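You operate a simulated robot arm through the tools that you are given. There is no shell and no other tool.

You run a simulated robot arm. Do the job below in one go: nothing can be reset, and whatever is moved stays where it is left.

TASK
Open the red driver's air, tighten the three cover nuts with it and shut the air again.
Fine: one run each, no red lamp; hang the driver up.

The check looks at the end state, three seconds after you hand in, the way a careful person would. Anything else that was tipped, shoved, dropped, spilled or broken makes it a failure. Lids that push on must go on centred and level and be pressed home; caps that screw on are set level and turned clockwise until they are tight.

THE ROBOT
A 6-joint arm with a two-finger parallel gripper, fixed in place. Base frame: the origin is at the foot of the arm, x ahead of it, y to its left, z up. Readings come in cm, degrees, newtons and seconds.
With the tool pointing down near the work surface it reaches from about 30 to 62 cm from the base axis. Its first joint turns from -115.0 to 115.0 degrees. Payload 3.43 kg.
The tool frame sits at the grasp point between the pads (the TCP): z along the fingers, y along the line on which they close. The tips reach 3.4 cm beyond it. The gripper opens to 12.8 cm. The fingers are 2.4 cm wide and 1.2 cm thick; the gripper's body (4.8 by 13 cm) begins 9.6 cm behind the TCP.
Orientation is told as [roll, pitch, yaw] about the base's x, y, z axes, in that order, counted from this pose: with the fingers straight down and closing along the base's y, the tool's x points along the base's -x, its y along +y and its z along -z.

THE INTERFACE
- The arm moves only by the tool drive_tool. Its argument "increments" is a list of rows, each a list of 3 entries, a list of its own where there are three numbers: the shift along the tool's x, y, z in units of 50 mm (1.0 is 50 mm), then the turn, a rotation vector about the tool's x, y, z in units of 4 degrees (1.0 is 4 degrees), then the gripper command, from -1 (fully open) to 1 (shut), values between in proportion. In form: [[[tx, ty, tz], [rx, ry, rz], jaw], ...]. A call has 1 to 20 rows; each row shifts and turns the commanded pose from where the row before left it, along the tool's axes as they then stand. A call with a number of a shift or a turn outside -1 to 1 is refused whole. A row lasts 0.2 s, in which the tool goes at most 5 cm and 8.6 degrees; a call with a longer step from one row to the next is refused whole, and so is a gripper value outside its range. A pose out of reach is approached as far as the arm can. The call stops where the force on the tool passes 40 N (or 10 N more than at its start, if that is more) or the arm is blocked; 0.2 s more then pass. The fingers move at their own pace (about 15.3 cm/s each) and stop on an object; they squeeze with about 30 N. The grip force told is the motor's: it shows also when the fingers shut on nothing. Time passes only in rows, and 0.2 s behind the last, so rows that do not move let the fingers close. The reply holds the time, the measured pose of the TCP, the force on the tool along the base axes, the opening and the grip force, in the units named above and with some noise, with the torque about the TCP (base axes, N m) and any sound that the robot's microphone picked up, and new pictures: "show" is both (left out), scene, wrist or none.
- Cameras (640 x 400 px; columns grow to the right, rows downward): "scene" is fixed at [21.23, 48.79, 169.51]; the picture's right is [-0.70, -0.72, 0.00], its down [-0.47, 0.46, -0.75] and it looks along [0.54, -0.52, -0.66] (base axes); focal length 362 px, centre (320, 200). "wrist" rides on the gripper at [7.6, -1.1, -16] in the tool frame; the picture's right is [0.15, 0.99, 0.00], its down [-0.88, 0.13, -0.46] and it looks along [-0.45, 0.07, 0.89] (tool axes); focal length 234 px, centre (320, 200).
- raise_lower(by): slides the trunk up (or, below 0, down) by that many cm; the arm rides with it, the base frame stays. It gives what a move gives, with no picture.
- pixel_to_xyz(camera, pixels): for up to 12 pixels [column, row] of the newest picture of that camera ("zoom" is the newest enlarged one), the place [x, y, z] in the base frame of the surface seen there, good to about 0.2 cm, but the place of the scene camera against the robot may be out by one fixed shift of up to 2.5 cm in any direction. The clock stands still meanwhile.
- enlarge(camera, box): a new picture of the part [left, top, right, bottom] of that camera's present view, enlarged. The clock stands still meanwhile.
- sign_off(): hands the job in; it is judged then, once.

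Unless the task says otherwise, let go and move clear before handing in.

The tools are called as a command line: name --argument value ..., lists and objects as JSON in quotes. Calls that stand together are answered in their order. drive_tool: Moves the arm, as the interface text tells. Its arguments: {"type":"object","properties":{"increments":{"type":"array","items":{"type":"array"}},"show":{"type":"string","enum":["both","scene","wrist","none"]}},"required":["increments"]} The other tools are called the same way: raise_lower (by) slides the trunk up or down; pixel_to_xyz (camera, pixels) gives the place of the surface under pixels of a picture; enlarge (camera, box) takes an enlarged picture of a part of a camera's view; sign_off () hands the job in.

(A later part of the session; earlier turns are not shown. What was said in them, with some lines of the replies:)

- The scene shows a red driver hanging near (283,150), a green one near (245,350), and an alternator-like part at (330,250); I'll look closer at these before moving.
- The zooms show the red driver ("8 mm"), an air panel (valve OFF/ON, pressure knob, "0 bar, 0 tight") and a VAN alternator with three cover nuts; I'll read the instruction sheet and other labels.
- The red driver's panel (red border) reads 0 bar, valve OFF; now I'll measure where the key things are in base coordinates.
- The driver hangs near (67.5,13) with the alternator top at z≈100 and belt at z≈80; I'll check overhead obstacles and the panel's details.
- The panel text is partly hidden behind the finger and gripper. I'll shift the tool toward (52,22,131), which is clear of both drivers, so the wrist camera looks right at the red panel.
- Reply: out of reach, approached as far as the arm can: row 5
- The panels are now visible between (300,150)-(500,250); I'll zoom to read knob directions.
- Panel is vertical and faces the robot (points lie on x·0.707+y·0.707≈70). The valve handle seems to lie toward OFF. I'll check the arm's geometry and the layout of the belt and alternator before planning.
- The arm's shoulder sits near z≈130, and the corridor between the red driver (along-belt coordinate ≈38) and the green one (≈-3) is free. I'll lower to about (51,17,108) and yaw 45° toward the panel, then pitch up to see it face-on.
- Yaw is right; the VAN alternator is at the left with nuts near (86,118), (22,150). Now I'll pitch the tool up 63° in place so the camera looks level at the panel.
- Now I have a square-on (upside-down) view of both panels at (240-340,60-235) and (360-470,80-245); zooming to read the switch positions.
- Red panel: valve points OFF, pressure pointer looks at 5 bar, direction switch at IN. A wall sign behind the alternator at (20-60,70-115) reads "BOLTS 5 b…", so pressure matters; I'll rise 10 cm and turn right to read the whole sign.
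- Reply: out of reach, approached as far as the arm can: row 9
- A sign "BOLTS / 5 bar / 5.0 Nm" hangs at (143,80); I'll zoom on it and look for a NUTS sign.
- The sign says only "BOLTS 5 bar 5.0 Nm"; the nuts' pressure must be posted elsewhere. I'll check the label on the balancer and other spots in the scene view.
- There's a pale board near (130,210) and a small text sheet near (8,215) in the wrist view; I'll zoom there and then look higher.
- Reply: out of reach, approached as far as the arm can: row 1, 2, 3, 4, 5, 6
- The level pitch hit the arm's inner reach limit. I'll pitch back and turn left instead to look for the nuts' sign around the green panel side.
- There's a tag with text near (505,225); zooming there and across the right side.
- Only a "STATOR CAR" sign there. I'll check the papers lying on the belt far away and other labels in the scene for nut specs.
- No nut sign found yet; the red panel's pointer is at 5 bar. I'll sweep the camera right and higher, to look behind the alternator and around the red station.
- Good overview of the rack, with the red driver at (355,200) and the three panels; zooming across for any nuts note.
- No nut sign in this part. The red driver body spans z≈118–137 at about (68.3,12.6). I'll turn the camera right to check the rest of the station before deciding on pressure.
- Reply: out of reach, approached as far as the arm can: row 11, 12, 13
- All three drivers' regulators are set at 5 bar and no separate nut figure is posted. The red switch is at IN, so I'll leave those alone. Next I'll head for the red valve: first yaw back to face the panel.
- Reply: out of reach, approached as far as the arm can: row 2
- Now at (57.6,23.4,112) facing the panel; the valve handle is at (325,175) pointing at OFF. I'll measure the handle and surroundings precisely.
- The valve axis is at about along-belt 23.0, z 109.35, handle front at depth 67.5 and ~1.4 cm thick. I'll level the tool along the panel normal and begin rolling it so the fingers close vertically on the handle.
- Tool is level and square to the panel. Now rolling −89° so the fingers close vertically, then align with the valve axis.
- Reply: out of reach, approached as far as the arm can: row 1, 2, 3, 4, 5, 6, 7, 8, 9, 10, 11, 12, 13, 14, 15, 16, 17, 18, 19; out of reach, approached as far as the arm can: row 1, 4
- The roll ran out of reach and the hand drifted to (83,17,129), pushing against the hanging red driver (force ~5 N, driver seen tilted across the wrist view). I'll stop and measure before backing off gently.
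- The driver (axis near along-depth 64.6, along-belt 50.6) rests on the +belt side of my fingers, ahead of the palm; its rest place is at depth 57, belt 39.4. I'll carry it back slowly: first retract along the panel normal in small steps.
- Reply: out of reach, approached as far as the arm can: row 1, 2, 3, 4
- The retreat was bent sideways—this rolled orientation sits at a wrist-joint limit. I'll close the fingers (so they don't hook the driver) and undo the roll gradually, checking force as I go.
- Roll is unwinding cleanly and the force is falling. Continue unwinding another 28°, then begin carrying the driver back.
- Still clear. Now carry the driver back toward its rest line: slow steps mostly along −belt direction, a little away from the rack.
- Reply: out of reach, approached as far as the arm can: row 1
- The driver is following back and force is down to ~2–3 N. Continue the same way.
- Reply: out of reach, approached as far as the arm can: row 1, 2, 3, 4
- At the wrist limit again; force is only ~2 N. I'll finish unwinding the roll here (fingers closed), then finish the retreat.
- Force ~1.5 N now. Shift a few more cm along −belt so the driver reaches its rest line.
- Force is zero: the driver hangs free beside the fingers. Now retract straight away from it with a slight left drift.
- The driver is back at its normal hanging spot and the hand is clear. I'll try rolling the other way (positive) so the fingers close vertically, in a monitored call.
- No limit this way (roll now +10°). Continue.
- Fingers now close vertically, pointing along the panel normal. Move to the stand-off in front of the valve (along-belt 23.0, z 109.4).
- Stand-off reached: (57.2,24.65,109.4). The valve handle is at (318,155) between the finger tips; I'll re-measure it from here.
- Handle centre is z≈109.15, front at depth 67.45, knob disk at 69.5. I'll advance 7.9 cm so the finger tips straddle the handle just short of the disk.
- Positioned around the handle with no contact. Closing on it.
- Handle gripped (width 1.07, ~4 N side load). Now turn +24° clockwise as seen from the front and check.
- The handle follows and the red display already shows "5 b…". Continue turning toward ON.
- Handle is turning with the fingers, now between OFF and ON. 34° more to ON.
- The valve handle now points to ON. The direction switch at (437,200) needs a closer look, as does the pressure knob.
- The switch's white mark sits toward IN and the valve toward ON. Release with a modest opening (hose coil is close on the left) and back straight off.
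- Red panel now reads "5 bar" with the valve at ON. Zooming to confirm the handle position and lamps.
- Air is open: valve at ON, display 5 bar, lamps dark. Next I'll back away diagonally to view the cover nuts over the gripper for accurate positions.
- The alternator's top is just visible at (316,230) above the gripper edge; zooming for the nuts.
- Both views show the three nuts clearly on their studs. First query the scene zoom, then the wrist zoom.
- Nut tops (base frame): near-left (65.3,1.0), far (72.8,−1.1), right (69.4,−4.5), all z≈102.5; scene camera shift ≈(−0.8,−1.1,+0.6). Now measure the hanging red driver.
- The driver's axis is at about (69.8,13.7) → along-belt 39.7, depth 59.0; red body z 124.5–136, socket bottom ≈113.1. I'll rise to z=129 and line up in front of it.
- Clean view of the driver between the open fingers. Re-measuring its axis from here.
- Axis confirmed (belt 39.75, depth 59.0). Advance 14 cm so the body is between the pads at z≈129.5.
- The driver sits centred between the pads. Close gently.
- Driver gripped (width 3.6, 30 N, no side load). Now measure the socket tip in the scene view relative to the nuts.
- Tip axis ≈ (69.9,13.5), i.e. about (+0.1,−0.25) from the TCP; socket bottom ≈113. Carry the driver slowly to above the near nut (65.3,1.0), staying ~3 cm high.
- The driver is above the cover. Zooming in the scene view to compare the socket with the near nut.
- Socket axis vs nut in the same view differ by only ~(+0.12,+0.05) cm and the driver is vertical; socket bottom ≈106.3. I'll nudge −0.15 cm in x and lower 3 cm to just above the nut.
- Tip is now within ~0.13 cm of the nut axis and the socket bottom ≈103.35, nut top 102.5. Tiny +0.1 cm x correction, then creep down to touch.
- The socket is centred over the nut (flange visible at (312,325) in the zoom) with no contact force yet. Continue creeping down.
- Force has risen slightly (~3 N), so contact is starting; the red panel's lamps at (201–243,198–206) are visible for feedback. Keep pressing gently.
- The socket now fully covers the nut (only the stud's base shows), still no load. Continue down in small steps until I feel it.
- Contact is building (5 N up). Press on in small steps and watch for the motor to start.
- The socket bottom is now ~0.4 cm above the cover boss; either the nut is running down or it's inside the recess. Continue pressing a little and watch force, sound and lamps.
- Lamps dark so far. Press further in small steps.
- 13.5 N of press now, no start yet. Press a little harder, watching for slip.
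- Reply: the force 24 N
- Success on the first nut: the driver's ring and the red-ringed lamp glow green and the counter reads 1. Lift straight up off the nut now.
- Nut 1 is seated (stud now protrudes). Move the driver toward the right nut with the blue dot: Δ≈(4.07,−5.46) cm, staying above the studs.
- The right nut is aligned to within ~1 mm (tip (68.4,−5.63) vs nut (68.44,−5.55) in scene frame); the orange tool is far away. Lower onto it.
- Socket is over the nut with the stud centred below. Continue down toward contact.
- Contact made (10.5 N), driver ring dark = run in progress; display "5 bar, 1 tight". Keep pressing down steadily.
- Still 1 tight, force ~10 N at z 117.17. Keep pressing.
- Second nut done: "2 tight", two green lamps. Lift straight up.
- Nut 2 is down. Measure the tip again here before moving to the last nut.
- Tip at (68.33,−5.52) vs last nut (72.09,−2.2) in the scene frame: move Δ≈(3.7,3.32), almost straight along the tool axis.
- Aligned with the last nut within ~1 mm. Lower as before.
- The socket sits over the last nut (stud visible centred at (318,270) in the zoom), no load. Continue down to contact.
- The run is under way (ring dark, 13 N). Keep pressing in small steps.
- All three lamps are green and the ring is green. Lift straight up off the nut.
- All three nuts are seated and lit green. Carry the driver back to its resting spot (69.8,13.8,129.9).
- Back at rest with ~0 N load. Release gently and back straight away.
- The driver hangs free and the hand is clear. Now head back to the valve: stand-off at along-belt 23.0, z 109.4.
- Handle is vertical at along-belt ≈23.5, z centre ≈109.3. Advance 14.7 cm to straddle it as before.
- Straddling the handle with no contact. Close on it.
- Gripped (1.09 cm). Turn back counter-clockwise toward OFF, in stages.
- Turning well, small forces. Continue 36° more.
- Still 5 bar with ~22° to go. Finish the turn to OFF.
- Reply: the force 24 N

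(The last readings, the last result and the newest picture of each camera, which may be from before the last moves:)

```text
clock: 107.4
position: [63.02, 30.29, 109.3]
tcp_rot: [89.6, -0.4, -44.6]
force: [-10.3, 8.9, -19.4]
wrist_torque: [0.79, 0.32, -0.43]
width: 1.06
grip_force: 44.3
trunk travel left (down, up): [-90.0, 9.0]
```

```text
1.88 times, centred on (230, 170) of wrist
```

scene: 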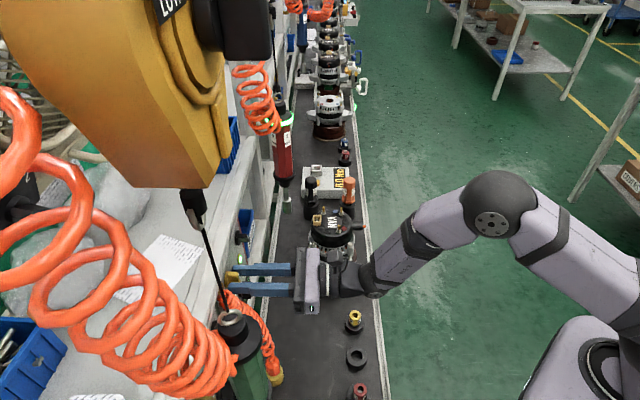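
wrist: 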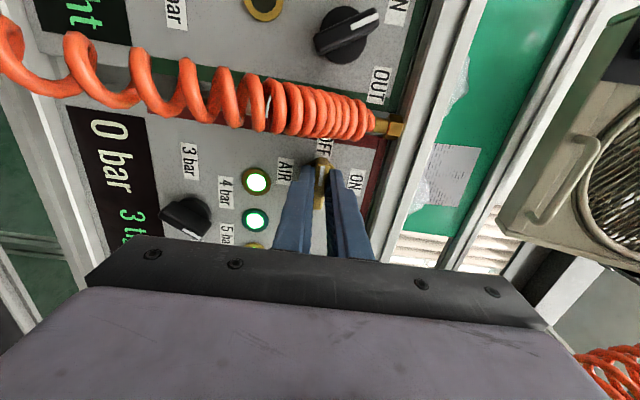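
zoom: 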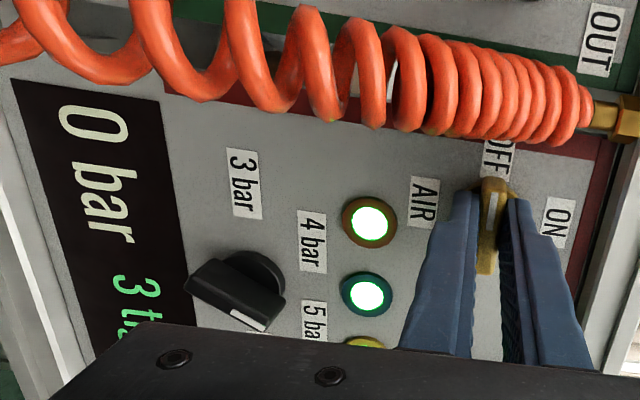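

Display now "0 bar, 3 tight". I'll ease off the side load a touch, open modestly, and back straight off.

drive_tool --increments '[[[0.02, -0.03, 0], [0, 0, 0], 1], [[0, 0, 0], [0, 0, 0], 0.6], [[0, 0, 0], [0, 0, 0], 0.45], [[0, 0, -0.3], [0, 0, 0], 0.45], [[0, 0, -0.5], [0, 0, 0], 0.45], [[0, 0, -0.7], [0, 0, 0], 0.45], [[0, 0, -0.7], [0, 0, 0], 0.45], [[0, 0, 0], [0, 0, 0], 0.45]]'

enlarge --camera "wrist" --box '[100, 80, 400, 270]'

```text
clock: 109.2
position: [55.2, 22.26, 109.34]
tcp_rot: [90.1, -0.5, -44.6]
force: [0.7, 0.7, 0.2]
wrist_torque: [0.05, 0.0, -0.01]
width: 3.54
grip_force: 0.0
trunk travel left (down, up): [-90.0, 9.0]
```

scene: 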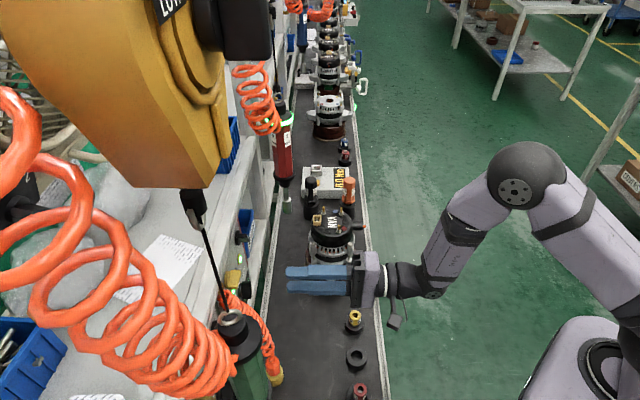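
wrist: 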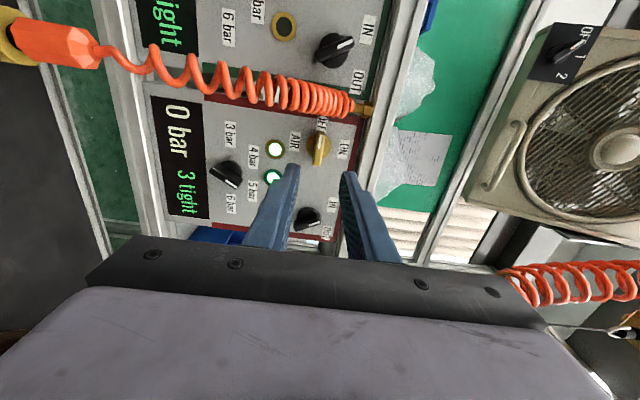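

```text
2.11 times, centred on (250, 175) of wrist
```

zoom: 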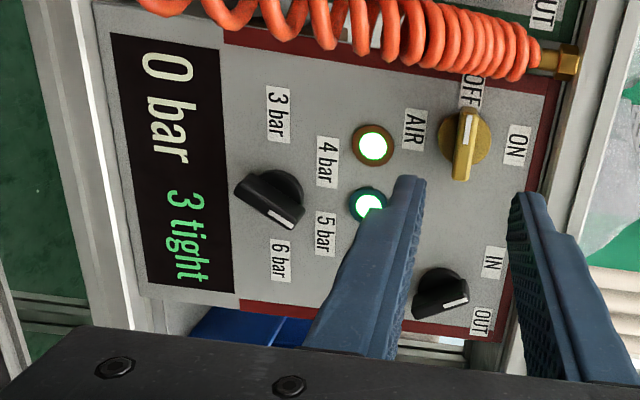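

Air is shut: valve at OFF, "0 bar, 3 tight". Back the hand further clear and check the driver's hang and the surroundings.

drive_tool --increments '[[[0, 0.4, -0.5], [0, 0, 0], 0.45], [[-0.4, 0.6, -0.4], [0, 0, 0], 0.45], [[-0.6, 0.6, -0.2], [0, 0, 0], 0.45], [[-0.6, 0.5, 0], [0, 0, 0], 0.45], [[0, 0, 0], [0, 0, 0], 0.45], [[0, 0, 0], [0, 0, 0], 0.45]]'

enlarge --camera "scene" --box '[220, 70, 380, 260]'

enlarge --camera "scene" --box '[200, 200, 400, 400]'

```text
clock: 110.6
position: [56.96, 12.76, 119.83]
tcp_rot: [90.1, -0.4, -44.5]
force: [-0.1, -0.9, -0.4]
wrist_torque: [0.01, -0.02, 0.03]
width: 3.49
grip_force: 0.1
trunk travel left (down, up): [-90.0, 9.0]
```

scene: 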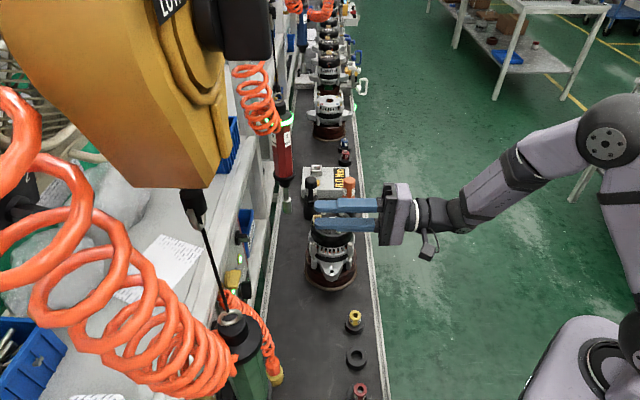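
wrist: 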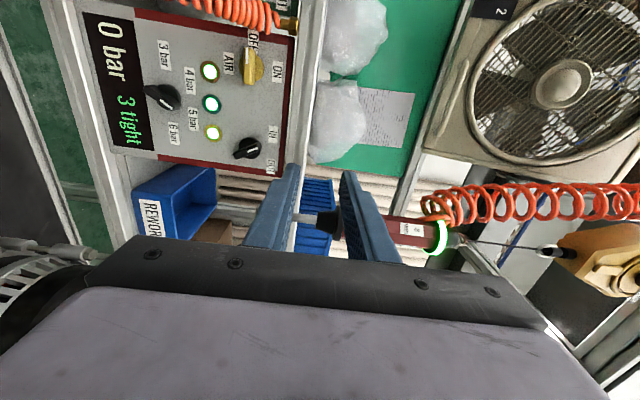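

```text
2.11 times, centred on (300, 165) of scene
```

zoom: 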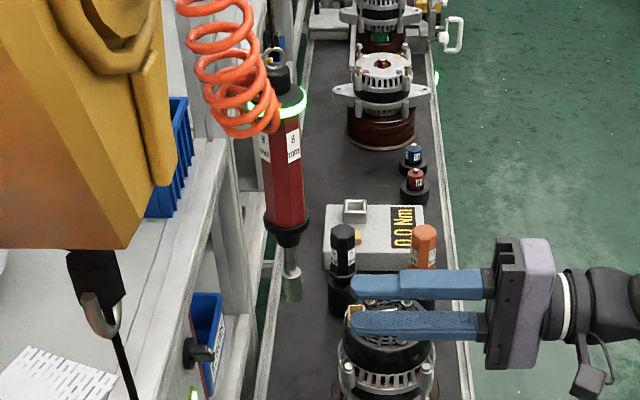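

```text
2.00 times, centred on (300, 300) of scene
```

zoom: 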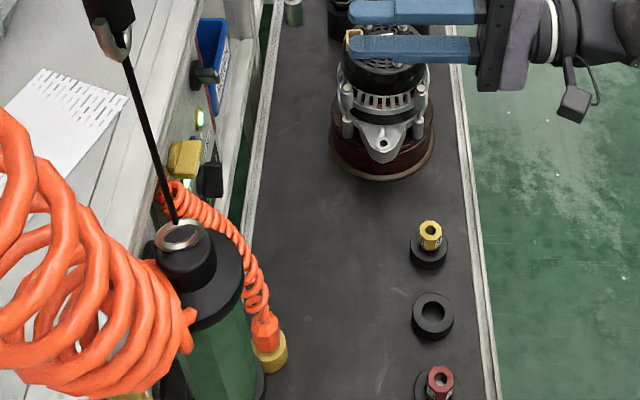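

Driver hangs straight in its place, lamps all green, surroundings undisturbed. I'll move the hand fully clear of the station and take a last look.

drive_tool --increments '[[[-0.5, 0.45, -0.45], [0, 0, 0], 0.2], [[-0.5, 0.45, -0.45], [0, 0, 0], 0], [[-0.5, 0.45, -0.45], [0, 0, 0], 0], [[-0.5, 0.45, -0.45], [0, 0, 0], 0], [[0, 0, 0], [0, 0, 0], 0], [[0, 0, 0], [0, 0, 0], 0], [[0, 0, 0], [0, 0, 0], 0], [[0, 0, 0], [0, 0, 0], 0]]'

enlarge --camera "wrist" --box '[0, 0, 320, 200]'

enlarge --camera "scene" --box '[240, 80, 370, 290]'

enlarge --camera "scene" --box '[300, 195, 372, 240]'

```text
clock: 112.4
position: [57.67, -0.37, 128.9]
tcp_rot: [90.1, -0.5, -44.6]
force: [-1.2, -1.5, 0.5]
wrist_torque: [0.02, -0.02, -0.02]
width: 6.4
grip_force: 0.0
trunk travel left (down, up): [-90.0, 9.0]
```

scene: 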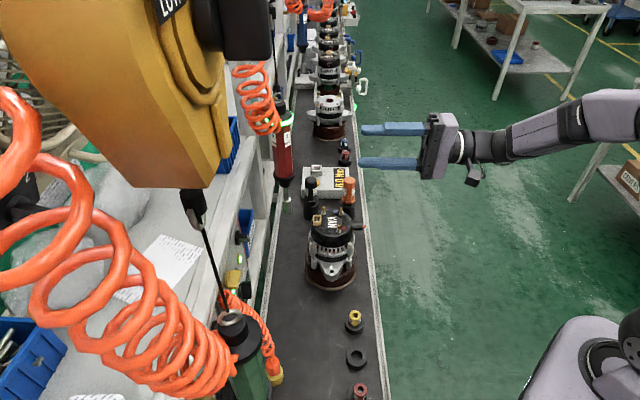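
wrist: 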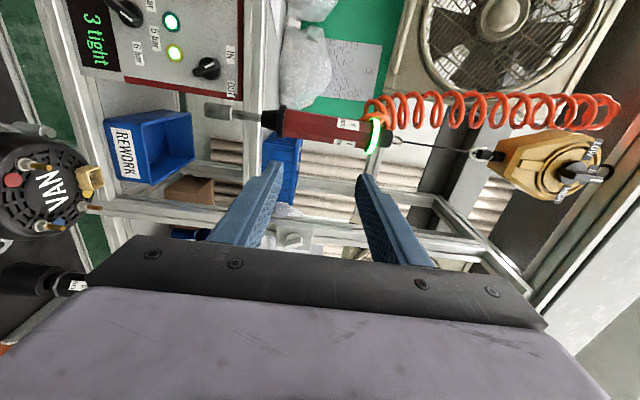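

```text
2.00 times, centred on (160, 100) of wrist
```

zoom: 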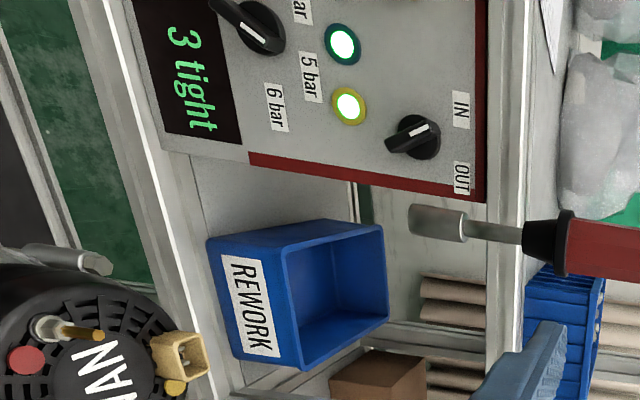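

```text
1.90 times, centred on (305, 185) of scene
```

zoom: 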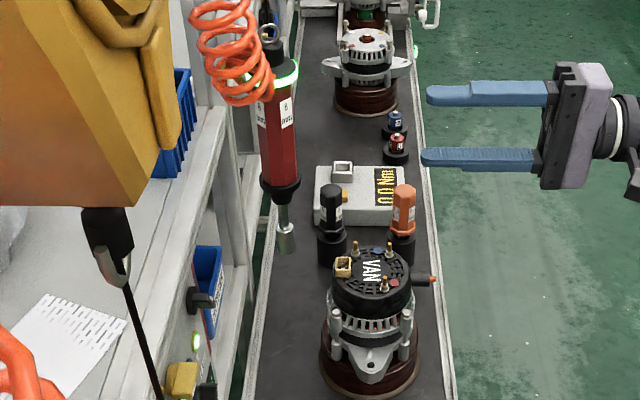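

```text
8.89 times, centred on (336, 218) of scene
```

zoom: 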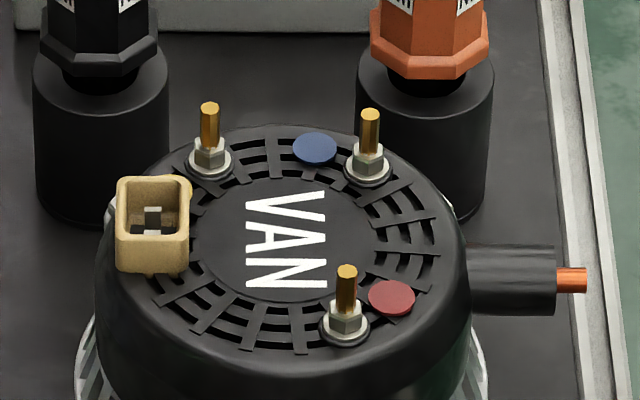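

All three nuts are seated, the panel reads 3 tight and every lamp is green. The valve is OFF at 0 bar, the driver hangs in its place, and the arm is clear. Handing in.

sign_off

```text
The job is handed in.
```

The three cover nuts on the VAN alternator are tight, one run each. All three panel lamps are green, none red, and the display reads "3 tight". The red driver's air is shut again (valve at OFF, 0 bar), and the driver hangs free in its place.

- **Pressure:** I left the red regulator at the 5 bar it was already set to. The only posted figure I found was a "BOLTS 5 bar 5.0 Nm" sign, and nothing gave a figure for nuts.
- **Driver pushed early on:** Before the nuts were done, an arm move ran out of reach. The hand drifted to the rack and pushed the hanging red driver about 12 cm out of place, with a side load of about 5 N. I carried it back slowly until it hung free with no load. Nothing looked shifted or damaged in the pictures afterwards.
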